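You operate a simulated robot arm through the tools that you are given. There is no shell and no other tool.

You run a simulated robot arm. Do the job below in one go: nothing can be reset, and whatever is moved stays where it is left.

Task
Press the cap named on the capping card onto the filled bottle.
Fine: use the green press; leave the carriage in the middle and stand the bottle in the crate.

It is judged by the outcome, as a careful person would: the job done as asked, and still so three seconds after it is handed in. It fails if anything else is knocked over, pushed out of place, dropped, spilled or broken. A push-on lid holds only when it is set on centred and level and pressed home; a screw cap is set on level and turned clockwise until tight.

Robot
A 6-joint arm with a two-finger parallel gripper, fixed in place. Base frame: the origin is at the foot of the arm, x ahead of it, y to its left, z up; the work surface is at about z = 0.74. Units: m, rad, N and s.
With the tool pointing down near the work surface it reaches from about 0.34 to 0.82 m from the base axis. Its first joint turns from -2.897 to 2.897 rad. Payload 3.43 kg.
The TCP is the grasp point between the finger pads, 0.034 m short of the fingertips. In the tool frame z runs along the fingers and y along their closing line. The gripper opens to 0.128 m. The fingers are 0.024 m wide and 0.012 m thick; the gripper's body (0.048 by 0.13 m) begins 0.096 m behind the TCP.
Orientation is that of the tool frame in the base frame, as a unit quaternion [x, y, z, w]. With the fingers straight down and closing along the base's y, the tool's x points along the base's -x, its y along +y and its z along -z.

Tools
- The arm moves only by the tool nudge_tool. Its argument "steps" is a list of rows, each an object of numbers (a shift or turn left out is 0, a gripper value left out holds the last): "dx", "dy", "dz": the shift along the tool's x, y, z in cm; "wx", "wy", "wz": the turn, a rotation vector about the tool's x, y, z in rad; "claw": the finger opening in cm, from 0 to 12.8. In form: [{"dx": .., "dy": .., "dz": .., "wx": .., "wy": .., "wz": .., "claw": ..}, ...]. A call has 1 to 20 rows; each row shifts and turns the commanded pose from where the row before left it, along the tool's axes as they then stand. Each row takes 0.2 s and may step no farther than 0.05 m and 0.15 rad from the row before; otherwise, or with a gripper value out of range, the whole call is refused. Where a pose cannot be reached the arm comes as near as it can. A force on the tool above 60 N (or 10 N above the force at the start of the call, whichever is more), or a blocked arm, ends the call early, and 0.2 s more pass. Each finger travels about 0.045 m/s and halts on what it meets, pressing with about 40 N; the grip force reading is that of the motor and also rises with nothing between the fingers. The clock runs only during rows and for 0.2 s after the last one: add rows that do not move to give the fingers time. It gives the time, the measured TCP pose, the force on the tool (base axes), the opening and the grip force at its end, in the units of the frame above (readings bear some noise), with the torque about the TCP (base axes, N m) and any sound that the robot's microphone picked up, and new pictures: "pictures" is both (left out), scene, wrist or none.
- Cameras (640 x 400 px; columns grow to the right, rows downward): "scene" is fixed at [0.0496, 0.6498, 1.3839]; the picture's right is [-0.80, -0.60, 0.00], its down [-0.24, 0.33, -0.91] and it looks along [0.54, -0.73, -0.41] (base axes); focal length 320 px, centre (320, 200). "wrist" rides on the gripper at [0.076, -0.011, -0.16] in the tool frame; the picture's right is [0.15, 0.99, 0.00], its down [-0.88, 0.13, -0.46] and it looks along [-0.45, 0.07, 0.89] (tool axes); focal length 234 px, centre (320, 200). There is no depth. A picture from a camera that has moved, and an enlarged one, comes with that camera's place and axes in the base frame and with its lens.
- inspect(camera, box): a new picture of the part [left, top, right, bottom] of that camera's present view, enlarged. No time passes.
- finish_job(): hands the job in; it is judged then, once.

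Nothing tells you positions but the pictures and the camera data. Unless the task says otherwise, let go and move clear before handing in.

The tools are called after ">>>" as a command line: name --argument value ..., lists and objects as JSON in quotes. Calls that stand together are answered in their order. nudge_tool: Moves the arm, as the interface text tells. Its arguments: {"type":"object","properties":{"steps":{"type":"array","items":{"type":"object","properties":{"dx":{"type":"number"},"dy":{"type":"number"},"dz":{"type":"number"},"wx":{"type":"number"},"wy":{"type":"number"},"wz":{"type":"number"},"claw":{"type":"number"}}}},"pictures":{"type":"string","enum":["both","scene","wrist","none"]}},"required":["steps"]} The other tools are called the same way: inspect (camera, box) takes an enlarged picture of a part of a camera's view; finish_job () hands the job in.

At the start:

```text
time_s: 0.0
ee_pos: [0.3776, -0.0307, 1.2926]
tool_rot: [-0.001, 1.0, 0.001, 0.001]
ft_force: [0.5, 0.1, -0.1]
torque: [-0.01, 0.02, 0.0]
gripper_width: 0.1279
grasp_force: 0.1
```

scene: 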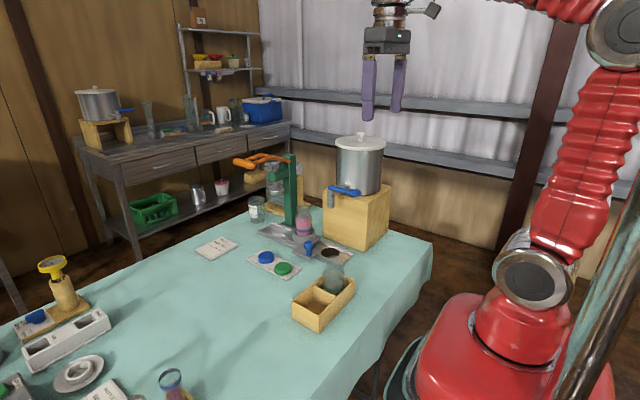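
wrist: 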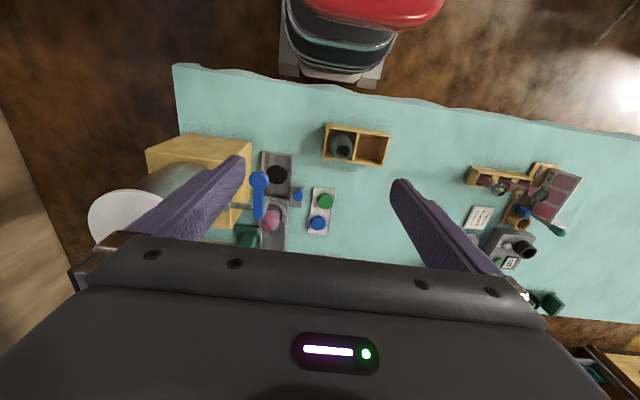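

I see a table with a green lever press, a pot on a wooden block with a tap, a tray with blue and green caps, a crate holding one bottle, and a card. I'll zoom in before moving anything.

>>> inspect --camera "scene" --box '[180, 130, 400, 340]'

>>> inspect --camera "scene" --box '[190, 220, 250, 265]'

>>> inspect --camera "wrist" --box '[220, 110, 420, 260]'

>>> inspect --camera "scene" --box '[0, 240, 200, 400]'

>>> inspect --camera "wrist" --box '[440, 150, 600, 270]'

```text
1.90 times, centred on (290, 235) of scene
camera zoom: at [0.0496, 0.6498, 1.3839], right [-0.8, -0.6, 0.0], down [-0.24, 0.33, -0.91], along [0.54, -0.73, -0.41], focal length 609 px, centre (377, 133)
```

zoom: 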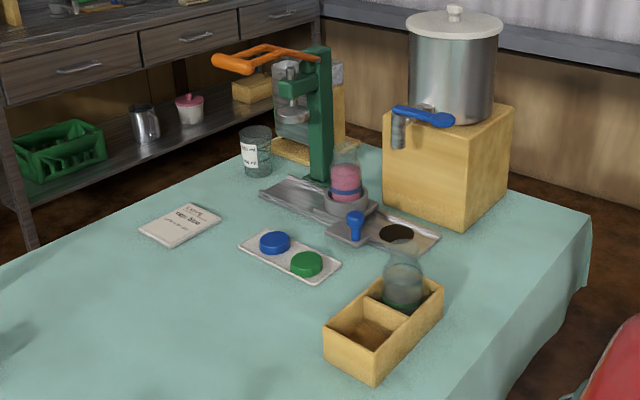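

```text
8.89 times, centred on (220, 242) of scene
camera zoom: at [0.0496, 0.6498, 1.3839], right [-0.8, -0.6, 0.0], down [-0.24, 0.33, -0.91], along [0.54, -0.73, -0.41], focal length 2841 px, centre (1209, -178)
```

zoom: 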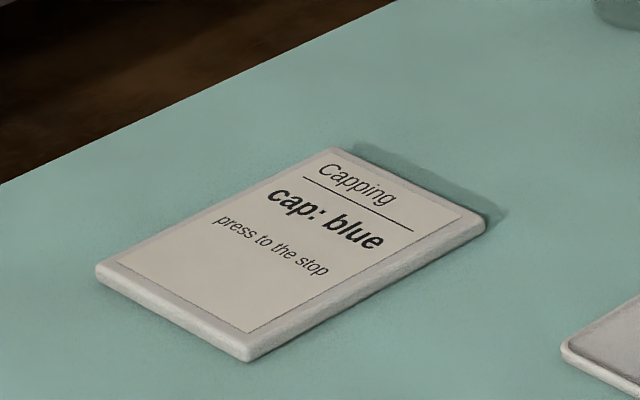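

```text
2.67 times, centred on (320, 185) of wrist
camera zoom: at [0.302, -0.0413, 1.4515], right [-0.15, 0.99, 0.0], down [0.88, 0.13, 0.46], along [0.45, 0.07, -0.89], focal length 624 px, centre (320, 240)
```

zoom: 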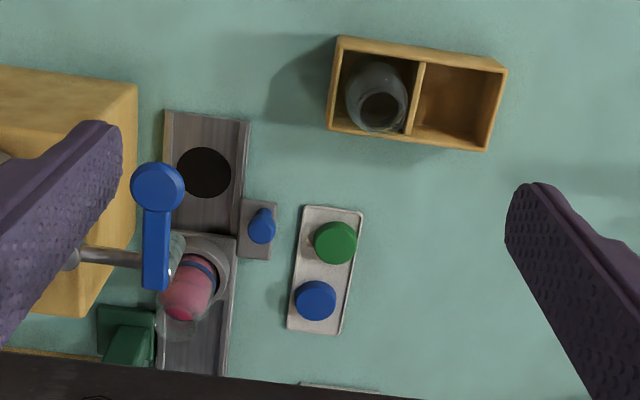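

```text
2.50 times, centred on (100, 320) of scene
camera zoom: at [0.0496, 0.6498, 1.3839], right [-0.8, -0.6, 0.0], down [-0.24, 0.33, -0.91], along [0.54, -0.73, -0.41], focal length 799 px, centre (870, -100)
```

zoom: 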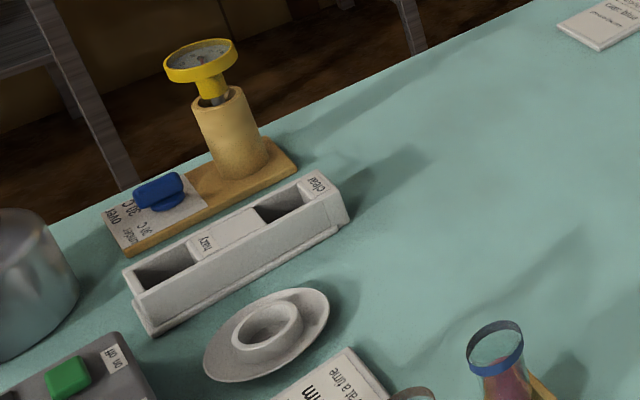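

```text
3.33 times, centred on (520, 210) of wrist
camera zoom: at [0.302, -0.0413, 1.4515], right [-0.15, 0.99, 0.0], down [0.88, 0.13, 0.46], along [0.45, 0.07, -0.89], focal length 781 px, centre (-347, 167)
```

zoom: 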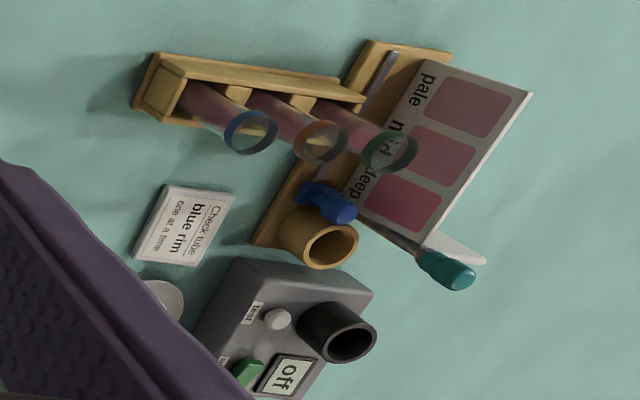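

The card reads blue. The pink-filled bottle sits in the carriage, and I'll look closer at the press, carriage and crate.

>>> inspect --camera "scene" --box '[225, 140, 345, 215]'

>>> inspect --camera "scene" --box '[250, 195, 370, 270]'

>>> inspect --camera "scene" --box '[275, 260, 371, 320]'

>>> inspect --camera "wrist" --box '[220, 150, 320, 250]'

```text
5.33 times, centred on (285, 178) of scene
camera zoom: at [0.0496, 0.6498, 1.3839], right [-0.8, -0.6, 0.0], down [-0.24, 0.33, -0.91], along [0.54, -0.73, -0.41], focal length 1705 px, centre (507, 320)
```

zoom: 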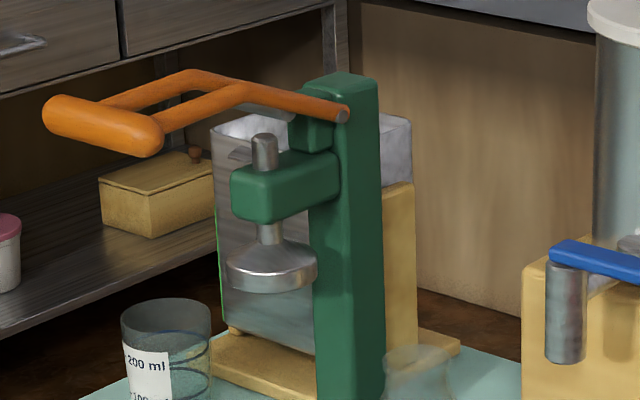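

```text
5.33 times, centred on (310, 232) of scene
camera zoom: at [0.0496, 0.6498, 1.3839], right [-0.8, -0.6, 0.0], down [-0.24, 0.33, -0.91], along [0.54, -0.73, -0.41], focal length 1705 px, centre (373, 27)
```

zoom: 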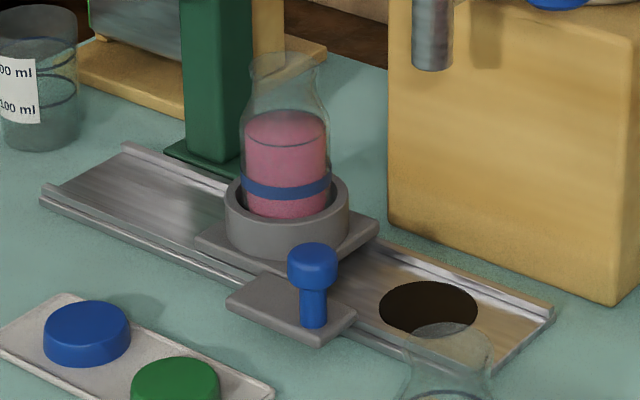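

```text
6.67 times, centred on (323, 290) of scene
camera zoom: at [0.0496, 0.6498, 1.3839], right [-0.8, -0.6, 0.0], down [-0.24, 0.33, -0.91], along [0.54, -0.73, -0.41], focal length 2131 px, centre (300, -400)
```

zoom: 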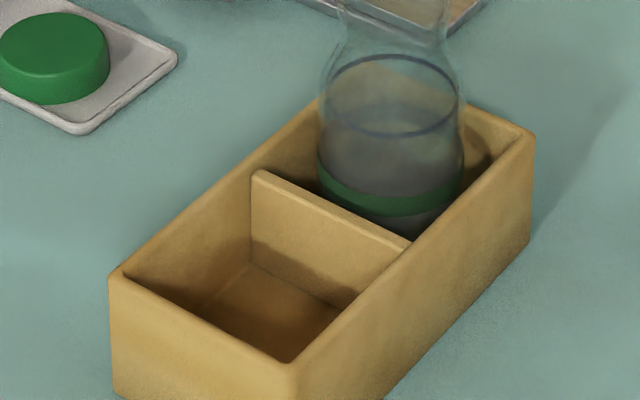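

```text
4.00 times, centred on (270, 200) of wrist
camera zoom: at [0.302, -0.0413, 1.4515], right [-0.15, 0.99, 0.0], down [0.88, 0.13, 0.46], along [0.45, 0.07, -0.89], focal length 937 px, centre (520, 200)
```

zoom: 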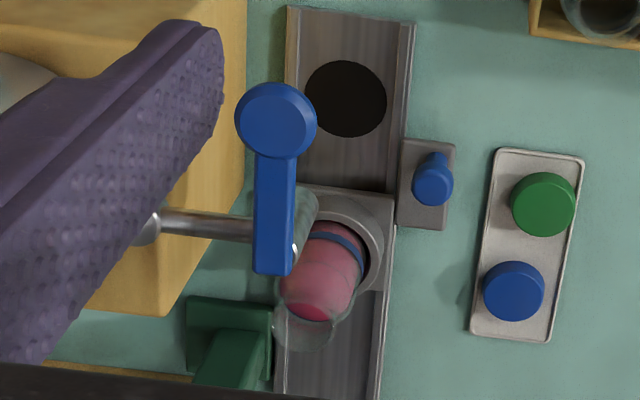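

The handle layout is clear enough to move. I take the blue cap to be at about (0.742, 0.02), the bottle at (0.705, -0.135), the tap spout near (0.60, -0.14), and the press at x≈0.82. I'll move to a closer view, staying clear of the tap and pot.

>>> nudge_tool --steps '[{"dx": -3, "dy": 1, "dz": 2}, {"dx": -3, "dy": 1, "dz": 3}, {"dx": -3, "dy": 1, "dz": 3}, {"dx": -3, "dy": 0, "dz": 3}, {"dx": -3, "dy": 0, "dz": 3}, {"dx": -3, "dy": 0, "dz": 3}, {"dx": -3, "dy": 0, "dz": 3}, {"dx": -3, "dz": 2}, {}]'

```text
time_s: 2.0
ee_pos: [0.6197, -0.0014, 1.0718]
tool_rot: [0.0, 1.0, 0.001, 0.001]
ft_force: [0.8, 0.5, 0.3]
torque: [-0.03, -0.03, -0.01]
gripper_width: 0.128
grasp_force: 0.0
camera wrist: at [0.5431, -0.0116, 1.2314], right [-0.15, 0.99, 0.0], down [0.88, 0.13, 0.46], along [0.45, 0.07, -0.89], focal length 234 px, centre (320, 200)
```

scene: 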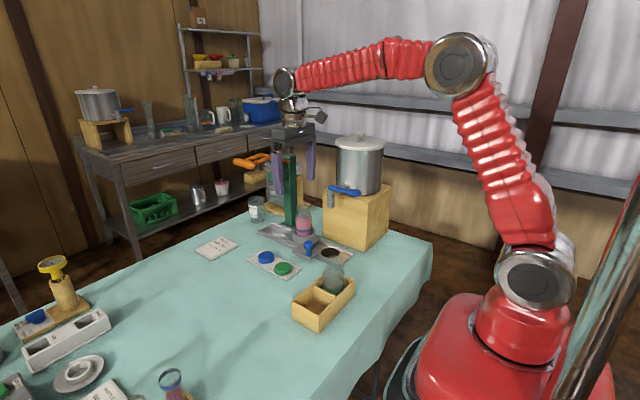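
wrist: 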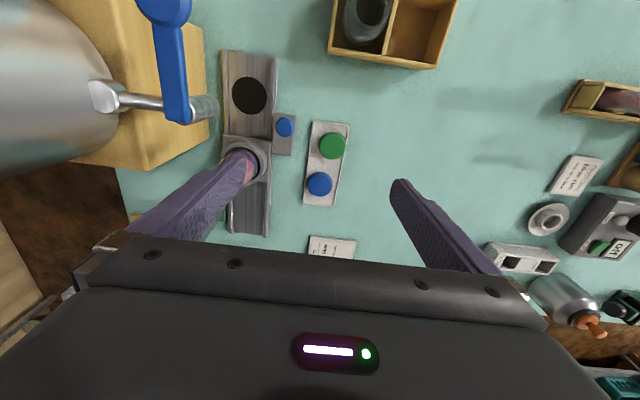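

>>> inspect --camera "wrist" --box '[200, 40, 360, 240]'

>>> inspect --camera "wrist" --box '[310, 0, 470, 100]'

>>> inspect --camera "wrist" --box '[270, 100, 370, 220]'

```text
2.00 times, centred on (280, 140) of wrist
camera zoom: at [0.5431, -0.0116, 1.2314], right [-0.15, 0.99, 0.0], down [0.88, 0.13, 0.46], along [0.45, 0.07, -0.89], focal length 468 px, centre (400, 320)
```

zoom: 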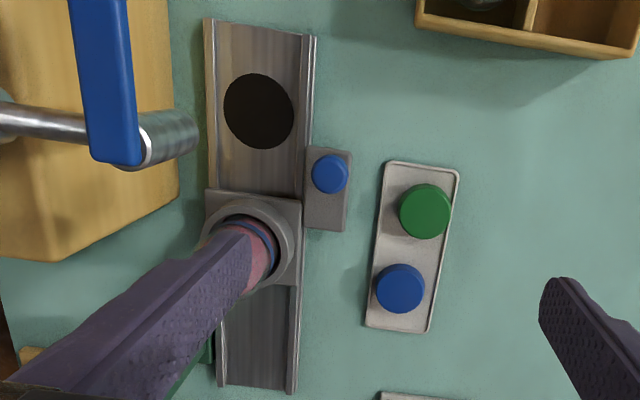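

```text
4.00 times, centred on (390, 50) of wrist
camera zoom: at [0.5431, -0.0116, 1.2314], right [-0.15, 0.99, 0.0], down [0.88, 0.13, 0.46], along [0.45, 0.07, -0.89], focal length 937 px, centre (40, 800)
```

zoom: 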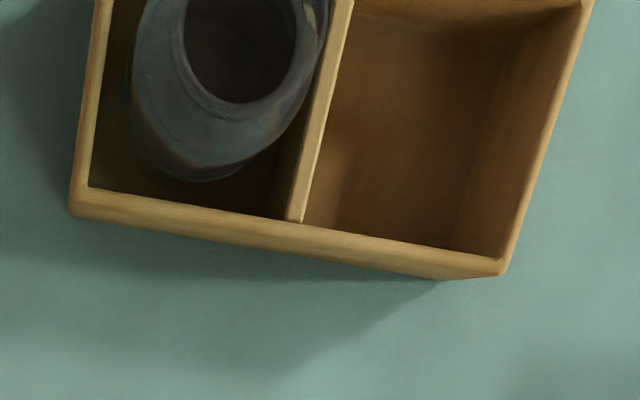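

```text
3.33 times, centred on (320, 160) of wrist
camera zoom: at [0.5431, -0.0116, 1.2314], right [-0.15, 0.99, 0.0], down [0.88, 0.13, 0.46], along [0.45, 0.07, -0.89], focal length 781 px, centre (320, 333)
```

zoom: 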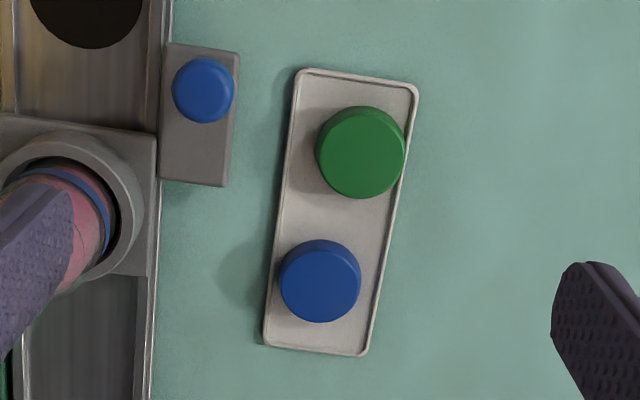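

Next I'll come down near the caps with the tool leaning back about 0.3 rad. That keeps the wrist clear of the press lever bar, which I estimate at (0.82, 0.01, 1.07).

>>> nudge_tool --steps '[{"dx": -1, "dy": 0.5, "dz": 3.75}, {"dx": -1, "dy": 0.5, "dz": 3.75}, {"dx": -1, "dy": 0.5, "dz": 3.75}, {"dx": -1, "dy": 0.5, "dz": 3.75}, {"wy": -0.15}, {"wy": -0.15}, {}]'

```text
time_s: 3.6
ee_pos: [0.6584, 0.0196, 0.9227]
tool_rot: [0.0, 0.989, 0.0, 0.15]
ft_force: [-1.1, 0.0, -0.2]
torque: [0.01, 0.01, 0.0]
gripper_width: 0.1278
grasp_force: 0.1
camera wrist: at [0.539, 0.0093, 1.0529], right [-0.14, 0.99, -0.04], down [0.7, 0.13, 0.7], along [0.7, 0.07, -0.72], focal length 234 px, centre (320, 200)
```

scene: 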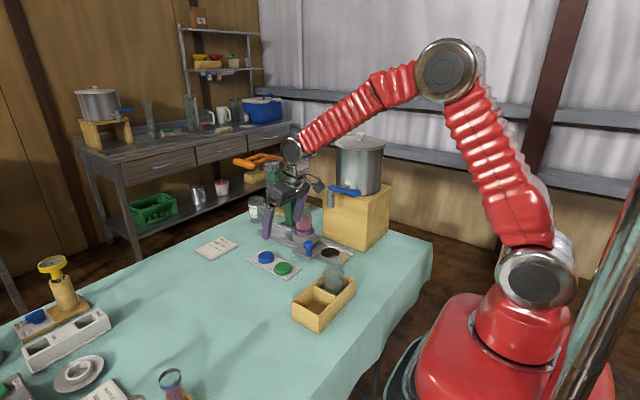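
wrist: 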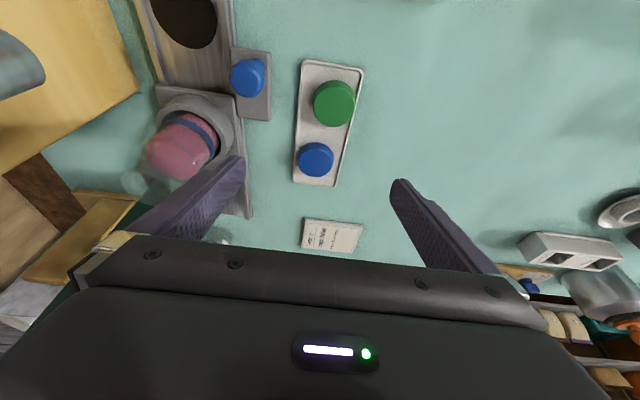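

The view is closer now, so I'll zoom in to measure the caps and the carriage handle.

>>> inspect --camera "wrist" --box '[270, 50, 390, 200]'

>>> inspect --camera "wrist" --box '[120, 0, 290, 220]'

>>> inspect --camera "scene" --box '[225, 140, 345, 215]'

```text
2.67 times, centred on (330, 125) of wrist
camera zoom: at [0.539, 0.0093, 1.0529], right [-0.14, 0.99, -0.04], down [0.7, 0.13, 0.7], along [0.7, 0.07, -0.72], focal length 624 px, centre (293, 400)
```

zoom: 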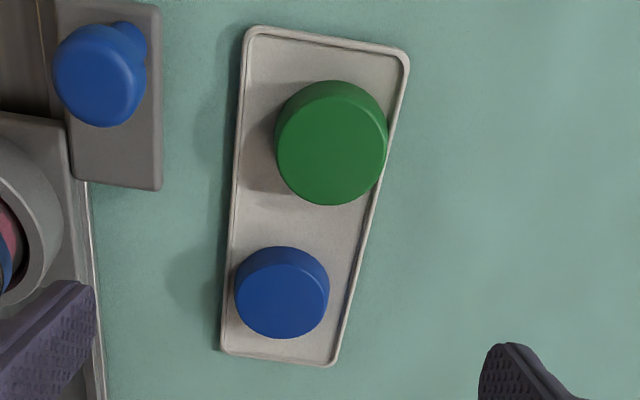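

```text
1.82 times, centred on (205, 110) of wrist
camera zoom: at [0.539, 0.0093, 1.0529], right [-0.14, 0.99, -0.04], down [0.7, 0.13, 0.7], along [0.7, 0.07, -0.72], focal length 426 px, centre (529, 364)
```

zoom: 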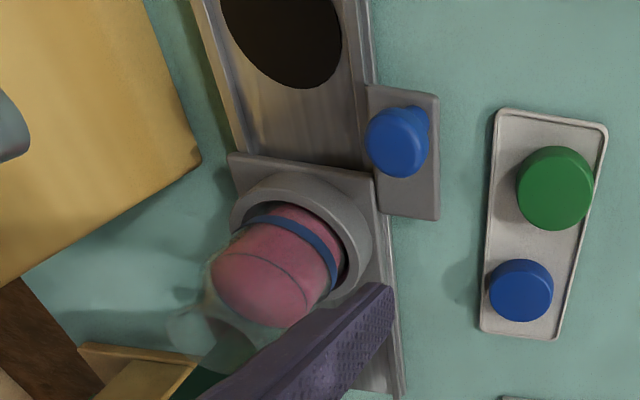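

```text
5.33 times, centred on (285, 178) of scene
camera zoom: at [0.0496, 0.6498, 1.3839], right [-0.8, -0.6, 0.0], down [-0.24, 0.33, -0.91], along [0.54, -0.73, -0.41], focal length 1705 px, centre (507, 320)
```

zoom: 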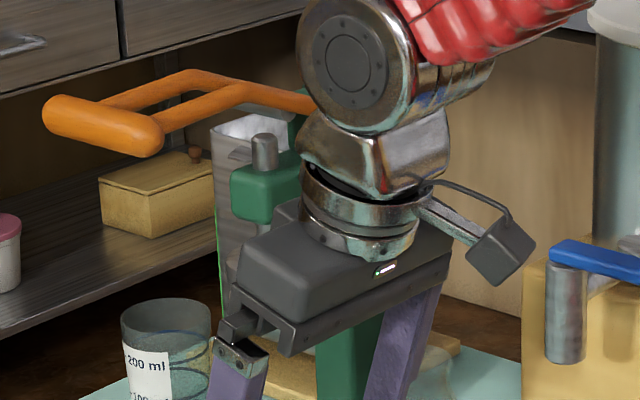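

I read the blue cap as centred at (0.738, 0.020), about 52 mm across, with its top at z≈0.767. I'll hover over it at a lean of 0.2 rad.

>>> nudge_tool --steps '[{"wy": 0.1, "claw": 8.5}, {"dx": -1.92, "dz": 2.86}, {"dx": -1.92, "dz": 2.86}, {"dx": -1.93, "dz": 2.86}, {}, {}]'

>>> inspect --camera "wrist" --box '[240, 110, 400, 250]'

>>> inspect --camera "scene" --box '[220, 140, 360, 280]'

```text
time_s: 5.0
ee_pos: [0.7323, 0.0182, 0.8497]
tool_rot: [0.0, 0.995, 0.0, 0.101]
ft_force: [-0.9, 0.3, -0.5]
torque: [-0.01, -0.01, -0.02]
gripper_width: 0.0852
grasp_force: 0.0
camera wrist: at [0.6268, 0.0082, 0.9912], right [-0.14, 0.99, -0.03], down [0.77, 0.13, 0.62], along [0.62, 0.07, -0.78], focal length 234 px, centre (320, 200)
```

scene: 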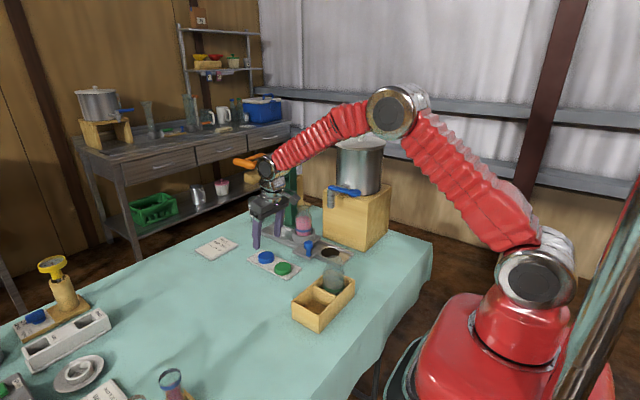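
wrist: 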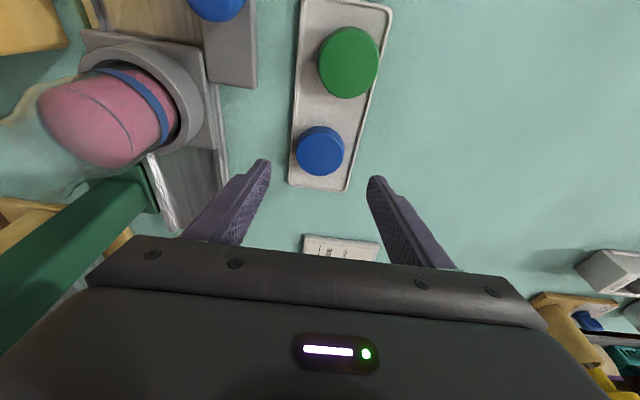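

```text
2.86 times, centred on (320, 180) of wrist
camera zoom: at [0.6268, 0.0082, 0.9912], right [-0.14, 0.99, -0.03], down [0.77, 0.13, 0.62], along [0.62, 0.07, -0.78], focal length 669 px, centre (320, 257)
```

zoom: 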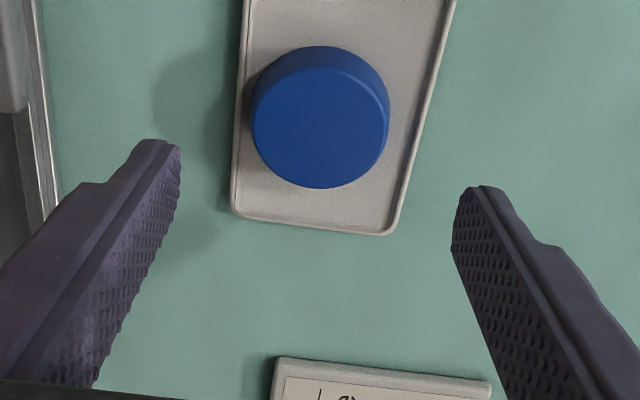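

```text
2.86 times, centred on (290, 210) of scene
camera zoom: at [0.0496, 0.6498, 1.3839], right [-0.8, -0.6, 0.0], down [-0.24, 0.33, -0.91], along [0.54, -0.73, -0.41], focal length 913 px, centre (406, 171)
```

zoom: 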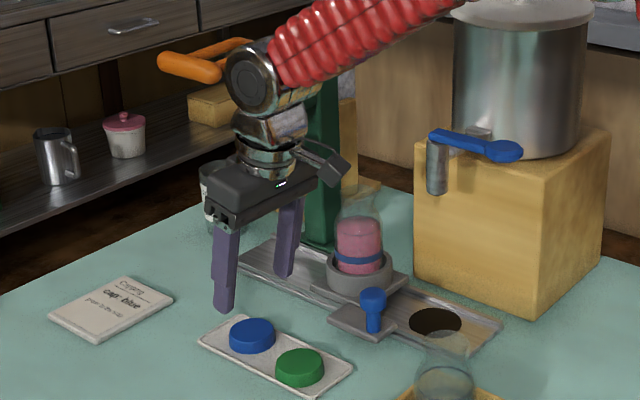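

The cap is centred between the fingers, so I'll lower slowly onto it.

>>> nudge_tool --steps '[{"dx": 0.33, "dy": 0.1, "dz": 1.9}, {"dx": 0.33, "dz": 1.9}, {"dx": 0.16, "dz": 1.0}, {"dx": 0.1, "dz": 0.6}, {"dx": 0.07, "dz": 0.4}, {}]'

>>> inspect --camera "wrist" --box '[240, 130, 400, 230]'

>>> inspect --camera "scene" --box '[220, 210, 320, 290]'

```text
time_s: 6.4
ee_pos: [0.7339, 0.0201, 0.7904]
tool_rot: [0.0, 0.995, 0.0, 0.1]
ft_force: [-0.5, -0.2, 0.0]
torque: [-0.01, -0.02, -0.02]
gripper_width: 0.0853
grasp_force: 0.1
camera wrist: at [0.6282, 0.0092, 0.9324], right [-0.14, 0.99, -0.03], down [0.77, 0.13, 0.62], along [0.62, 0.07, -0.78], focal length 234 px, centre (320, 200)
```

scene: 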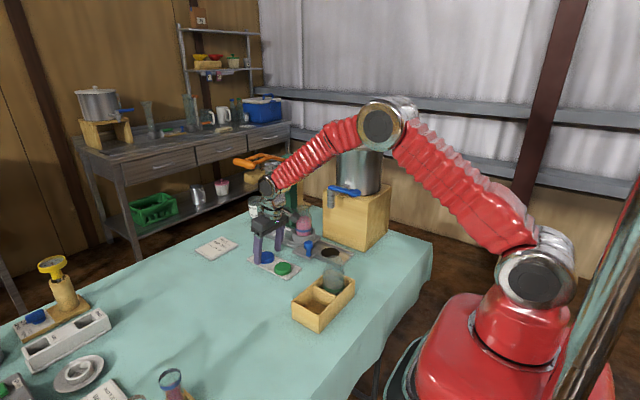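
wrist: 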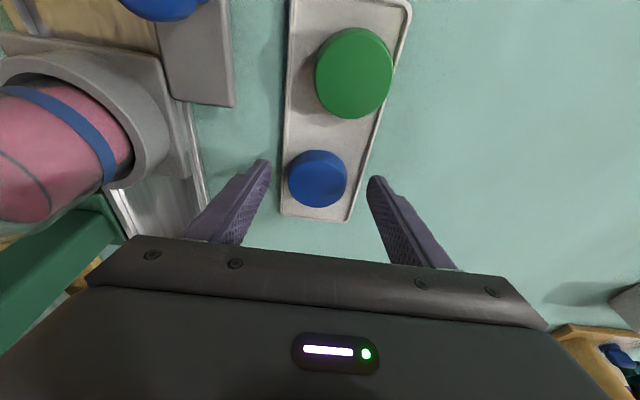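

```text
4.00 times, centred on (320, 180) of wrist
camera zoom: at [0.6282, 0.0092, 0.9324], right [-0.14, 0.99, -0.03], down [0.77, 0.13, 0.62], along [0.62, 0.07, -0.78], focal length 937 px, centre (320, 280)
```

zoom: 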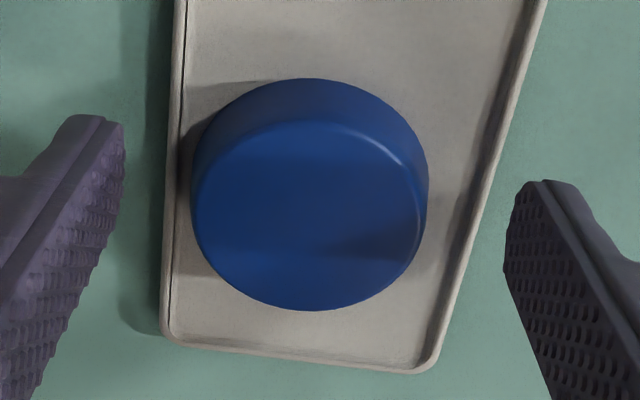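

```text
5.00 times, centred on (270, 250) of scene
camera zoom: at [0.0496, 0.6498, 1.3839], right [-0.8, -0.6, 0.0], down [-0.24, 0.33, -0.91], along [0.54, -0.73, -0.41], focal length 1598 px, centre (570, -50)
```

zoom: 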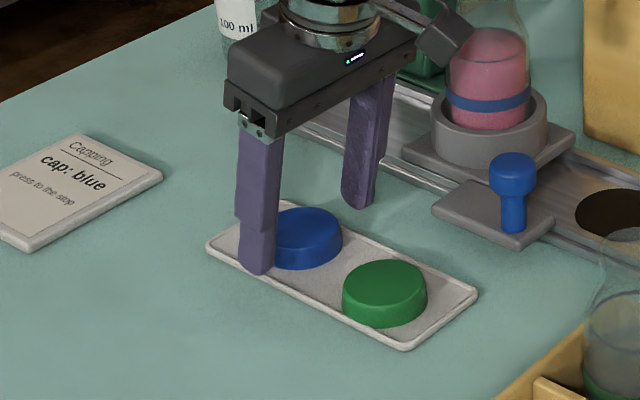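

The fingers straddle the cap. I'll go 2 mm lower and close on it.

>>> nudge_tool --steps '[{"dx": 0.04, "dy": -0.05, "dz": 0.2}, {"claw": 4.0}, {"claw": 4.0}, {"claw": 4.0}, {"claw": 4.0}, {"claw": 4.0}]'

>>> inspect --camera "wrist" --box '[240, 130, 400, 230]'

>>> inspect --camera "scene" --box '[220, 210, 320, 290]'

```text
time_s: 7.8
ee_pos: [0.734, 0.0191, 0.7897]
tool_rot: [0.0, 0.995, 0.0, 0.101]
ft_force: [-0.4, 1.1, 5.1]
torque: [0.13, 0.07, 0.06]
gripper_width: 0.0493
grasp_force: 40.0
camera wrist: at [0.628, 0.0089, 0.931], right [-0.14, 0.99, -0.03], down [0.77, 0.13, 0.62], along [0.62, 0.07, -0.78], focal length 234 px, centre (320, 200)
```

scene: 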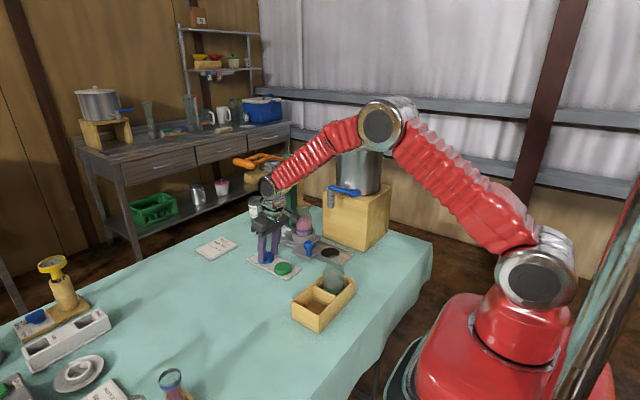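
wrist: 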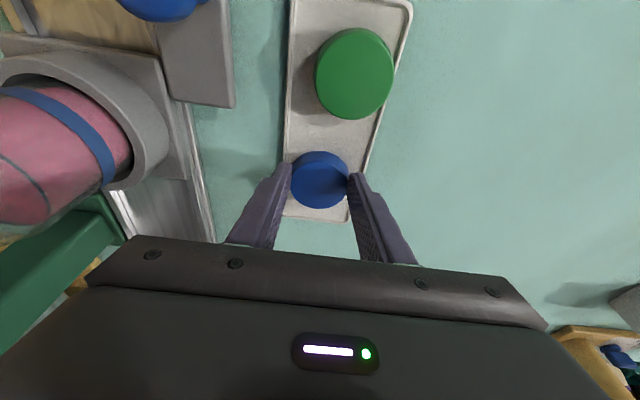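

```text
4.00 times, centred on (320, 180) of wrist
camera zoom: at [0.628, 0.0089, 0.931], right [-0.14, 0.99, -0.03], down [0.77, 0.13, 0.62], along [0.62, 0.07, -0.78], focal length 937 px, centre (320, 280)
```

zoom: 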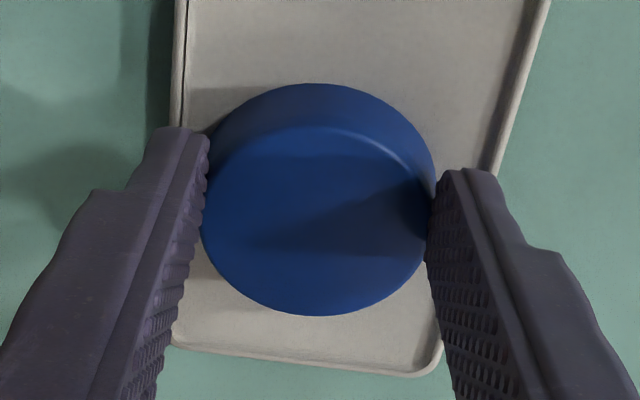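

```text
5.00 times, centred on (270, 250) of scene
camera zoom: at [0.0496, 0.6498, 1.3839], right [-0.8, -0.6, 0.0], down [-0.24, 0.33, -0.91], along [0.54, -0.73, -0.41], focal length 1598 px, centre (570, -50)
```

zoom: 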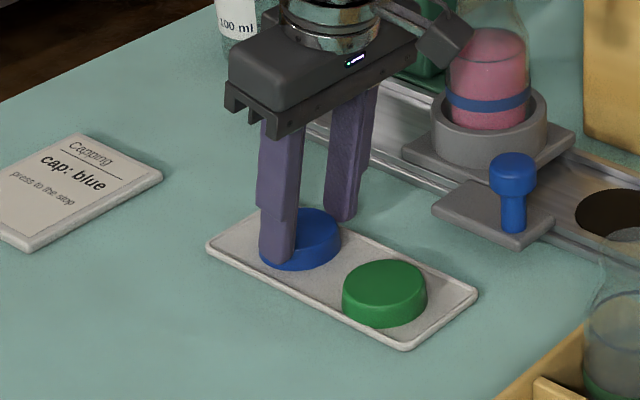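

The cap is gripped at a width of 49 mm. I'll lift straight up, keeping the tool at its 0.2 rad lean so the cap stays level.

>>> nudge_tool --steps '[{"dx": -0.1, "dz": -0.49}, {"dx": -0.2, "dz": -0.98}, {"dx": -0.6, "dz": -2.94}, {"dx": -0.8, "dz": -3.92}, {"dx": -0.8, "dz": -3.92}, {"dx": -0.8, "dz": -3.92}, {}]'

>>> inspect --camera "wrist" --box '[240, 130, 400, 230]'

>>> inspect --camera "scene" --box '[220, 160, 320, 220]'

```text
time_s: 9.4
ee_pos: [0.7347, 0.0186, 0.954]
tool_rot: [0.0, 0.995, -0.001, 0.1]
ft_force: [-0.2, 1.2, 0.4]
torque: [0.0, -0.06, 0.02]
gripper_width: 0.0481
grasp_force: 40.4
camera wrist: at [0.6284, 0.0086, 1.0962], right [-0.14, 0.99, -0.03], down [0.77, 0.13, 0.62], along [0.62, 0.07, -0.78], focal length 234 px, centre (320, 200)
```

scene: 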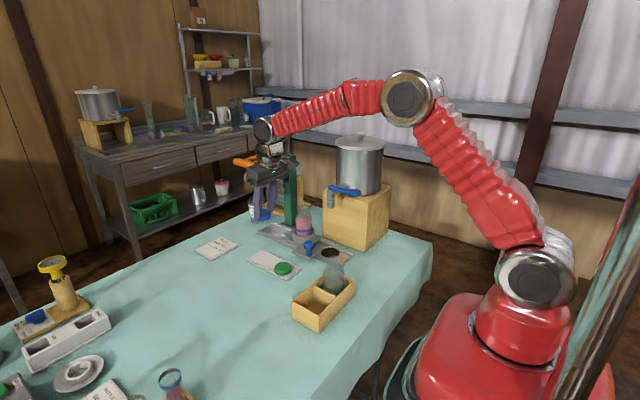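
wrist: 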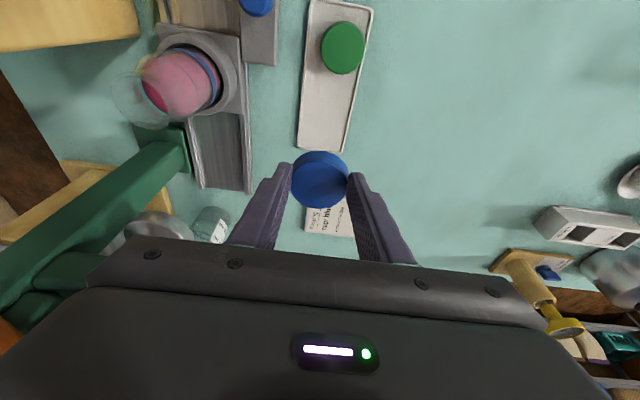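

```text
4.00 times, centred on (320, 180) of wrist
camera zoom: at [0.6284, 0.0086, 1.0962], right [-0.14, 0.99, -0.03], down [0.77, 0.13, 0.62], along [0.62, 0.07, -0.78], focal length 937 px, centre (320, 280)
```

zoom: 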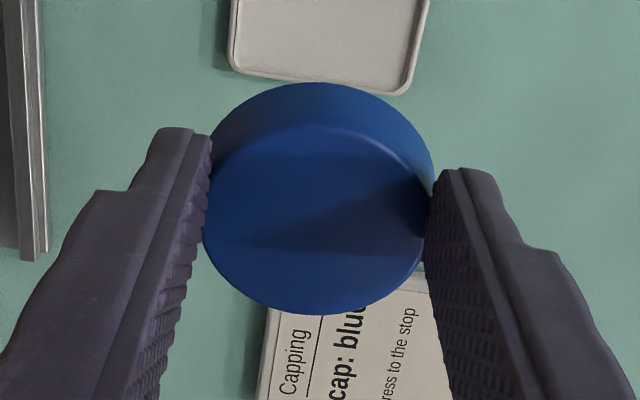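

```text
6.40 times, centred on (270, 190) of scene
camera zoom: at [0.0496, 0.6498, 1.3839], right [-0.8, -0.6, 0.0], down [-0.24, 0.33, -0.91], along [0.54, -0.73, -0.41], focal length 2046 px, centre (640, 264)
```

zoom: 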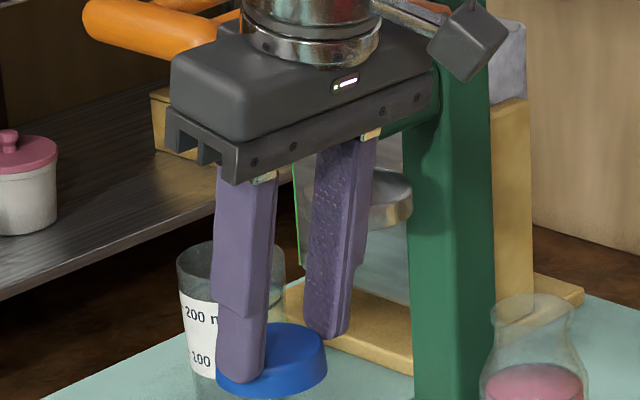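

The cap is held level. Next I'll move back and up, then across to hover above the bottle, and check alignment in both views.

>>> nudge_tool --steps '[{"dx": 1.52, "dz": -1.84}, {"dx": 1.51, "dz": -1.84}, {"dy": -3.8}, {"dy": -3.8}, {"dy": -3.8}, {"dy": -3.8}, {}, {}]'

>>> inspect --camera "wrist" --box '[220, 90, 420, 240]'

>>> inspect --camera "scene" --box '[260, 170, 360, 250]'

```text
time_s: 11.2
ee_pos: [0.6968, -0.1325, 0.9827]
tool_rot: [0.0, 0.995, 0.001, 0.1]
ft_force: [-0.2, -0.2, -0.7]
torque: [0.01, 0.01, 0.0]
gripper_width: 0.0477
grasp_force: 40.6
camera wrist: at [0.5904, -0.1428, 1.1253], right [-0.14, 0.99, -0.03], down [0.77, 0.13, 0.62], along [0.62, 0.07, -0.78], focal length 234 px, centre (320, 200)
```

scene: 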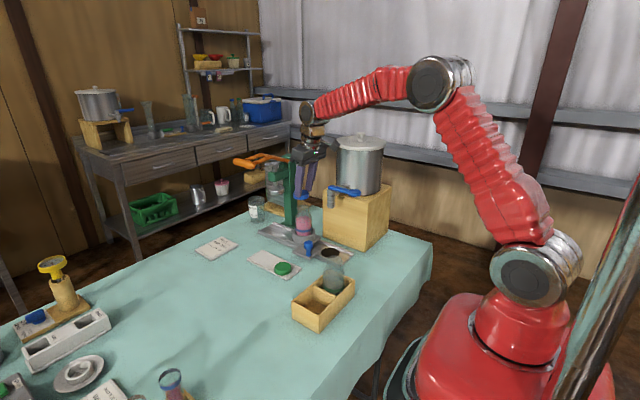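
wrist: 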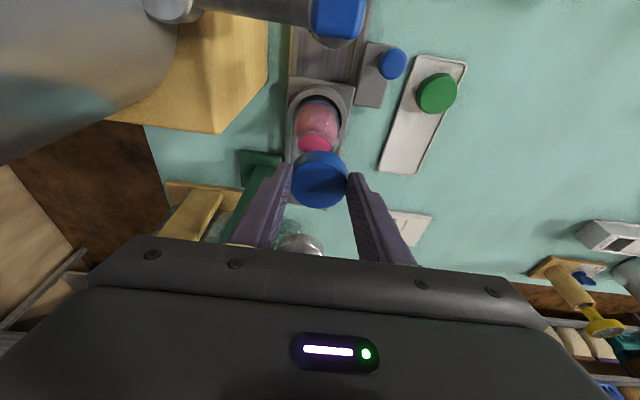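

```text
2.67 times, centred on (320, 165) of wrist
camera zoom: at [0.5904, -0.1428, 1.1253], right [-0.14, 0.99, -0.03], down [0.77, 0.13, 0.62], along [0.62, 0.07, -0.78], focal length 624 px, centre (320, 293)
```

zoom: 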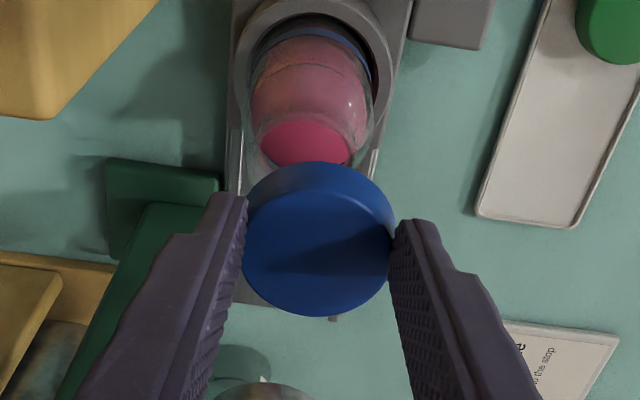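

```text
5.00 times, centred on (310, 210) of scene
camera zoom: at [0.0496, 0.6498, 1.3839], right [-0.8, -0.6, 0.0], down [-0.24, 0.33, -0.91], along [0.54, -0.73, -0.41], focal length 1598 px, centre (370, 150)
```

zoom: 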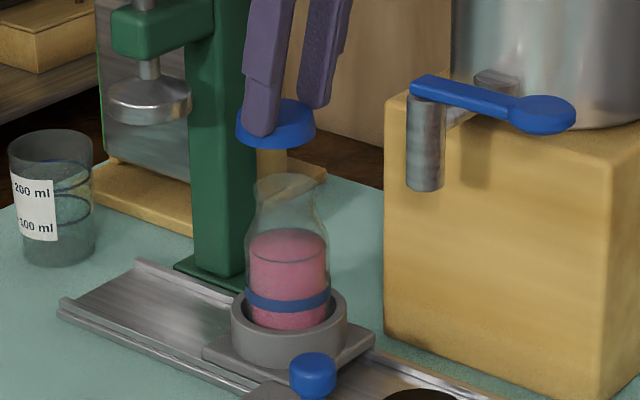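

The cap sits a few millimetres off the bottle axis. I'll zoom in to quantify the offset and check that the cap is level.

>>> inspect --camera "scene" --box '[295, 185, 335, 235]'

>>> inspect --camera "wrist" --box '[280, 85, 360, 215]'

>>> inspect --camera "scene" --box '[290, 180, 322, 200]'

```text
8.00 times, centred on (315, 210) of scene
camera zoom: at [0.0496, 0.6498, 1.3839], right [-0.8, -0.6, 0.0], down [-0.24, 0.33, -0.91], along [0.54, -0.73, -0.41], focal length 2557 px, centre (360, 120)
```

zoom: 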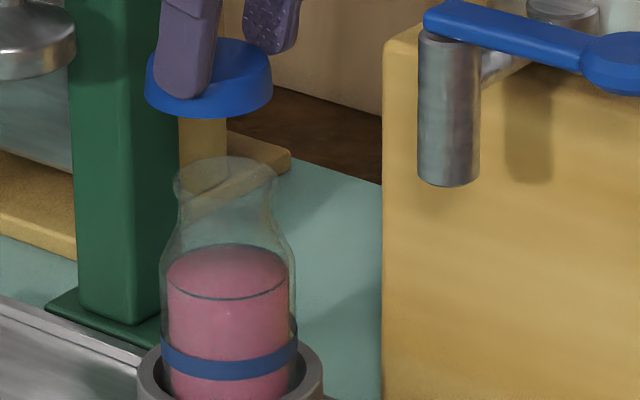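

```text
3.08 times, centred on (320, 150) of wrist
camera zoom: at [0.5904, -0.1428, 1.1253], right [-0.14, 0.99, -0.03], down [0.77, 0.13, 0.62], along [0.62, 0.07, -0.78], focal length 720 px, centre (320, 354)
```

zoom: 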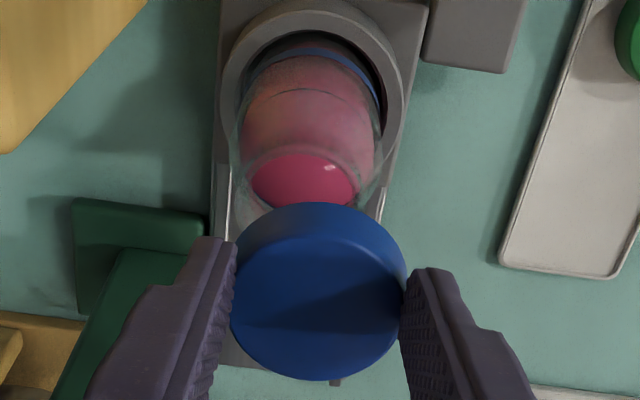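

```text
16.00 times, centred on (306, 190) of scene
camera zoom: at [0.0496, 0.6498, 1.3839], right [-0.8, -0.6, 0.0], down [-0.24, 0.33, -0.91], along [0.54, -0.73, -0.41], focal length 5114 px, centre (544, 360)
```

zoom: 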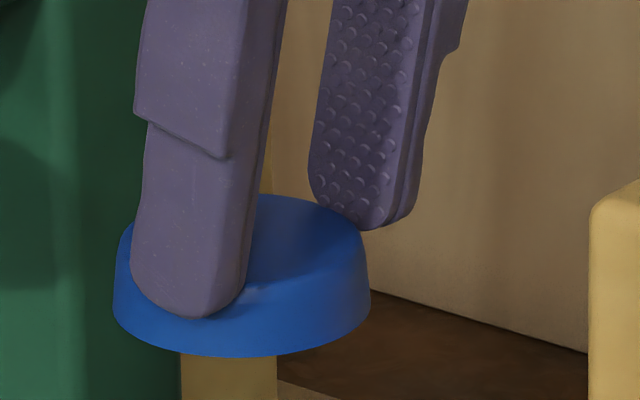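

I want a more precise look at the cap rim and the bottle mouth.

>>> inspect --camera "scene" --box '[294, 188, 318, 203]'

>>> inspect --camera "scene" --box '[296, 200, 320, 215]'

>>> inspect --camera "wrist" --box '[288, 85, 352, 125]'

>>> inspect --camera "wrist" --box '[280, 125, 360, 175]'

```text
16.00 times, centred on (306, 196) of scene
camera zoom: at [0.0496, 0.6498, 1.3839], right [-0.8, -0.6, 0.0], down [-0.24, 0.33, -0.91], along [0.54, -0.73, -0.41], focal length 5114 px, centre (544, 272)
```

zoom: 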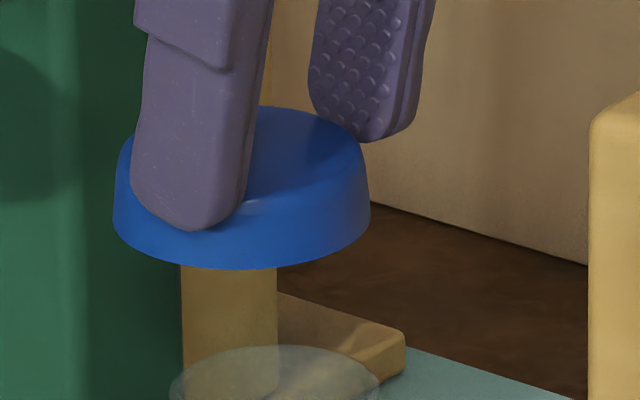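

```text
16.00 times, centred on (308, 208) of scene
camera zoom: at [0.0496, 0.6498, 1.3839], right [-0.8, -0.6, 0.0], down [-0.24, 0.33, -0.91], along [0.54, -0.73, -0.41], focal length 5114 px, centre (512, 80)
```

zoom: 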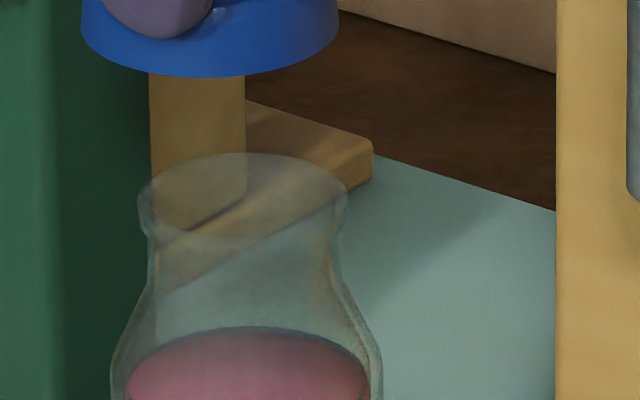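

```text
10.00 times, centred on (320, 105) of wrist
camera zoom: at [0.5904, -0.1428, 1.1253], right [-0.14, 0.99, -0.03], down [0.77, 0.13, 0.62], along [0.62, 0.07, -0.78], focal length 2342 px, centre (320, 1150)
```

zoom: 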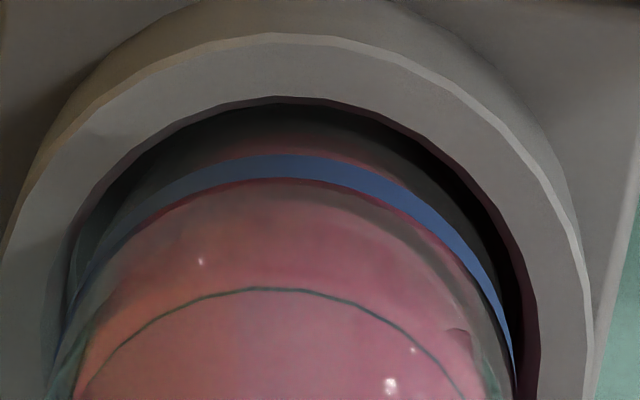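

```text
8.00 times, centred on (320, 150) of wrist
camera zoom: at [0.5904, -0.1428, 1.1253], right [-0.14, 0.99, -0.03], down [0.77, 0.13, 0.62], along [0.62, 0.07, -0.78], focal length 1873 px, centre (320, 600)
```

zoom: 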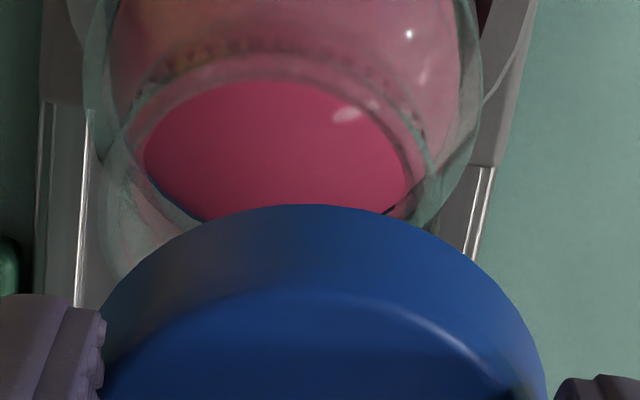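

The measured offset is about 9 mm in -y and 1 mm in -x, with the cap 41 mm above the mouth. I'll correct that and lower by 3 cm.

>>> nudge_tool --steps '[{"dx": 0.08, "dy": -0.9}, {"dx": 0.3, "dz": 1.47}, {"dx": 0.3, "dz": 1.47}, {}]'

>>> inspect --camera "scene" --box '[294, 192, 326, 212]'

>>> inspect --camera "wrist" --box '[280, 100, 360, 150]'

>>> inspect --camera "wrist" --box '[272, 140, 368, 220]'

```text
time_s: 12.2
ee_pos: [0.6967, -0.1412, 0.9529]
tool_rot: [0.0, 0.995, 0.0, 0.101]
ft_force: [-0.6, 0.7, -0.3]
torque: [0.0, 0.0, 0.03]
gripper_width: 0.0398
grasp_force: 0.0
camera wrist: at [0.59, -0.1517, 1.0952], right [-0.14, 0.99, -0.03], down [0.77, 0.13, 0.62], along [0.62, 0.07, -0.78], focal length 234 px, centre (320, 200)
```

scene: 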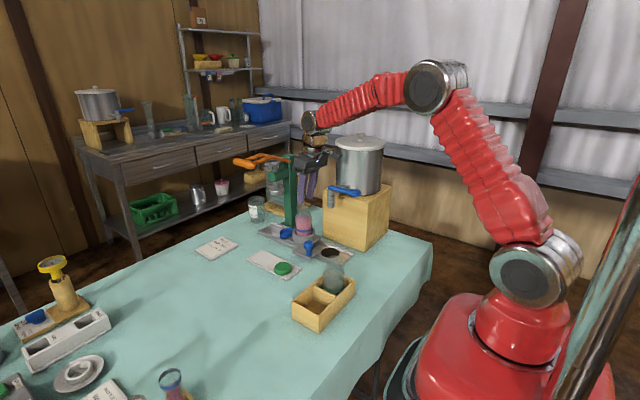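
wrist: 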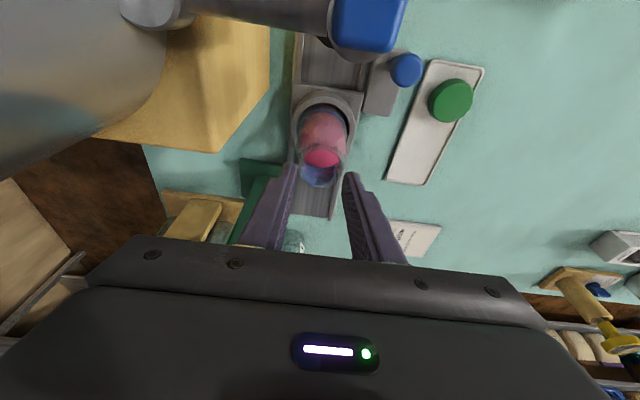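

```text
16.00 times, centred on (310, 202) of scene
camera zoom: at [0.0496, 0.6498, 1.3839], right [-0.8, -0.6, 0.0], down [-0.24, 0.33, -0.91], along [0.54, -0.73, -0.41], focal length 5114 px, centre (480, 168)
```

zoom: 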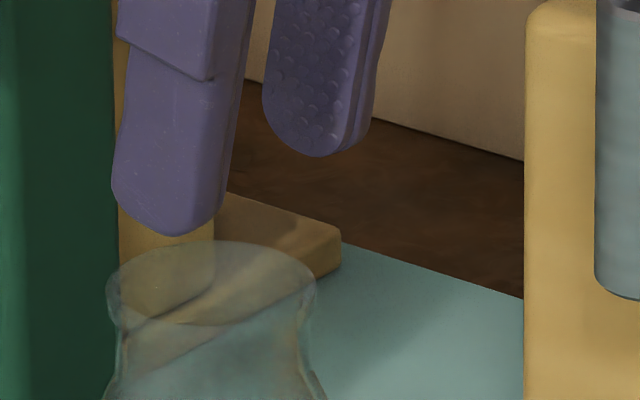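

```text
8.00 times, centred on (320, 125) of wrist
camera zoom: at [0.59, -0.1517, 1.0952], right [-0.14, 0.99, -0.03], down [0.77, 0.13, 0.62], along [0.62, 0.07, -0.78], focal length 1873 px, centre (320, 800)
```

zoom: 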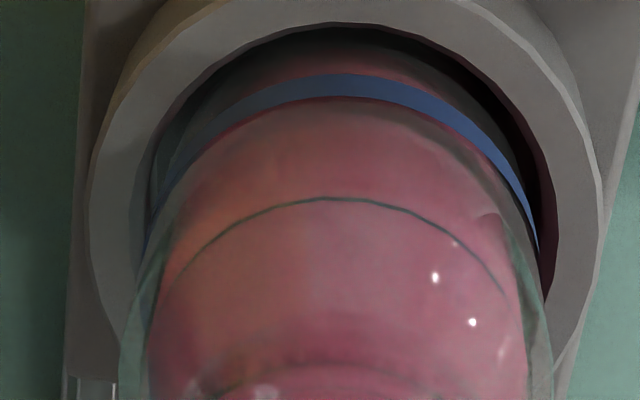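

```text
5.00 times, centred on (320, 180) of wrist
camera zoom: at [0.59, -0.1517, 1.0952], right [-0.14, 0.99, -0.03], down [0.77, 0.13, 0.62], along [0.62, 0.07, -0.78], focal length 1171 px, centre (320, 300)
```

zoom: 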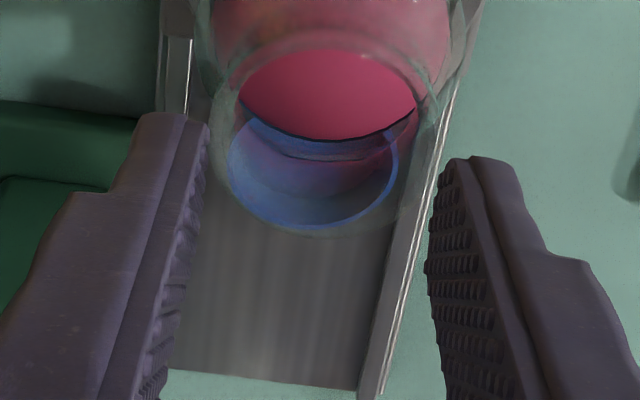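

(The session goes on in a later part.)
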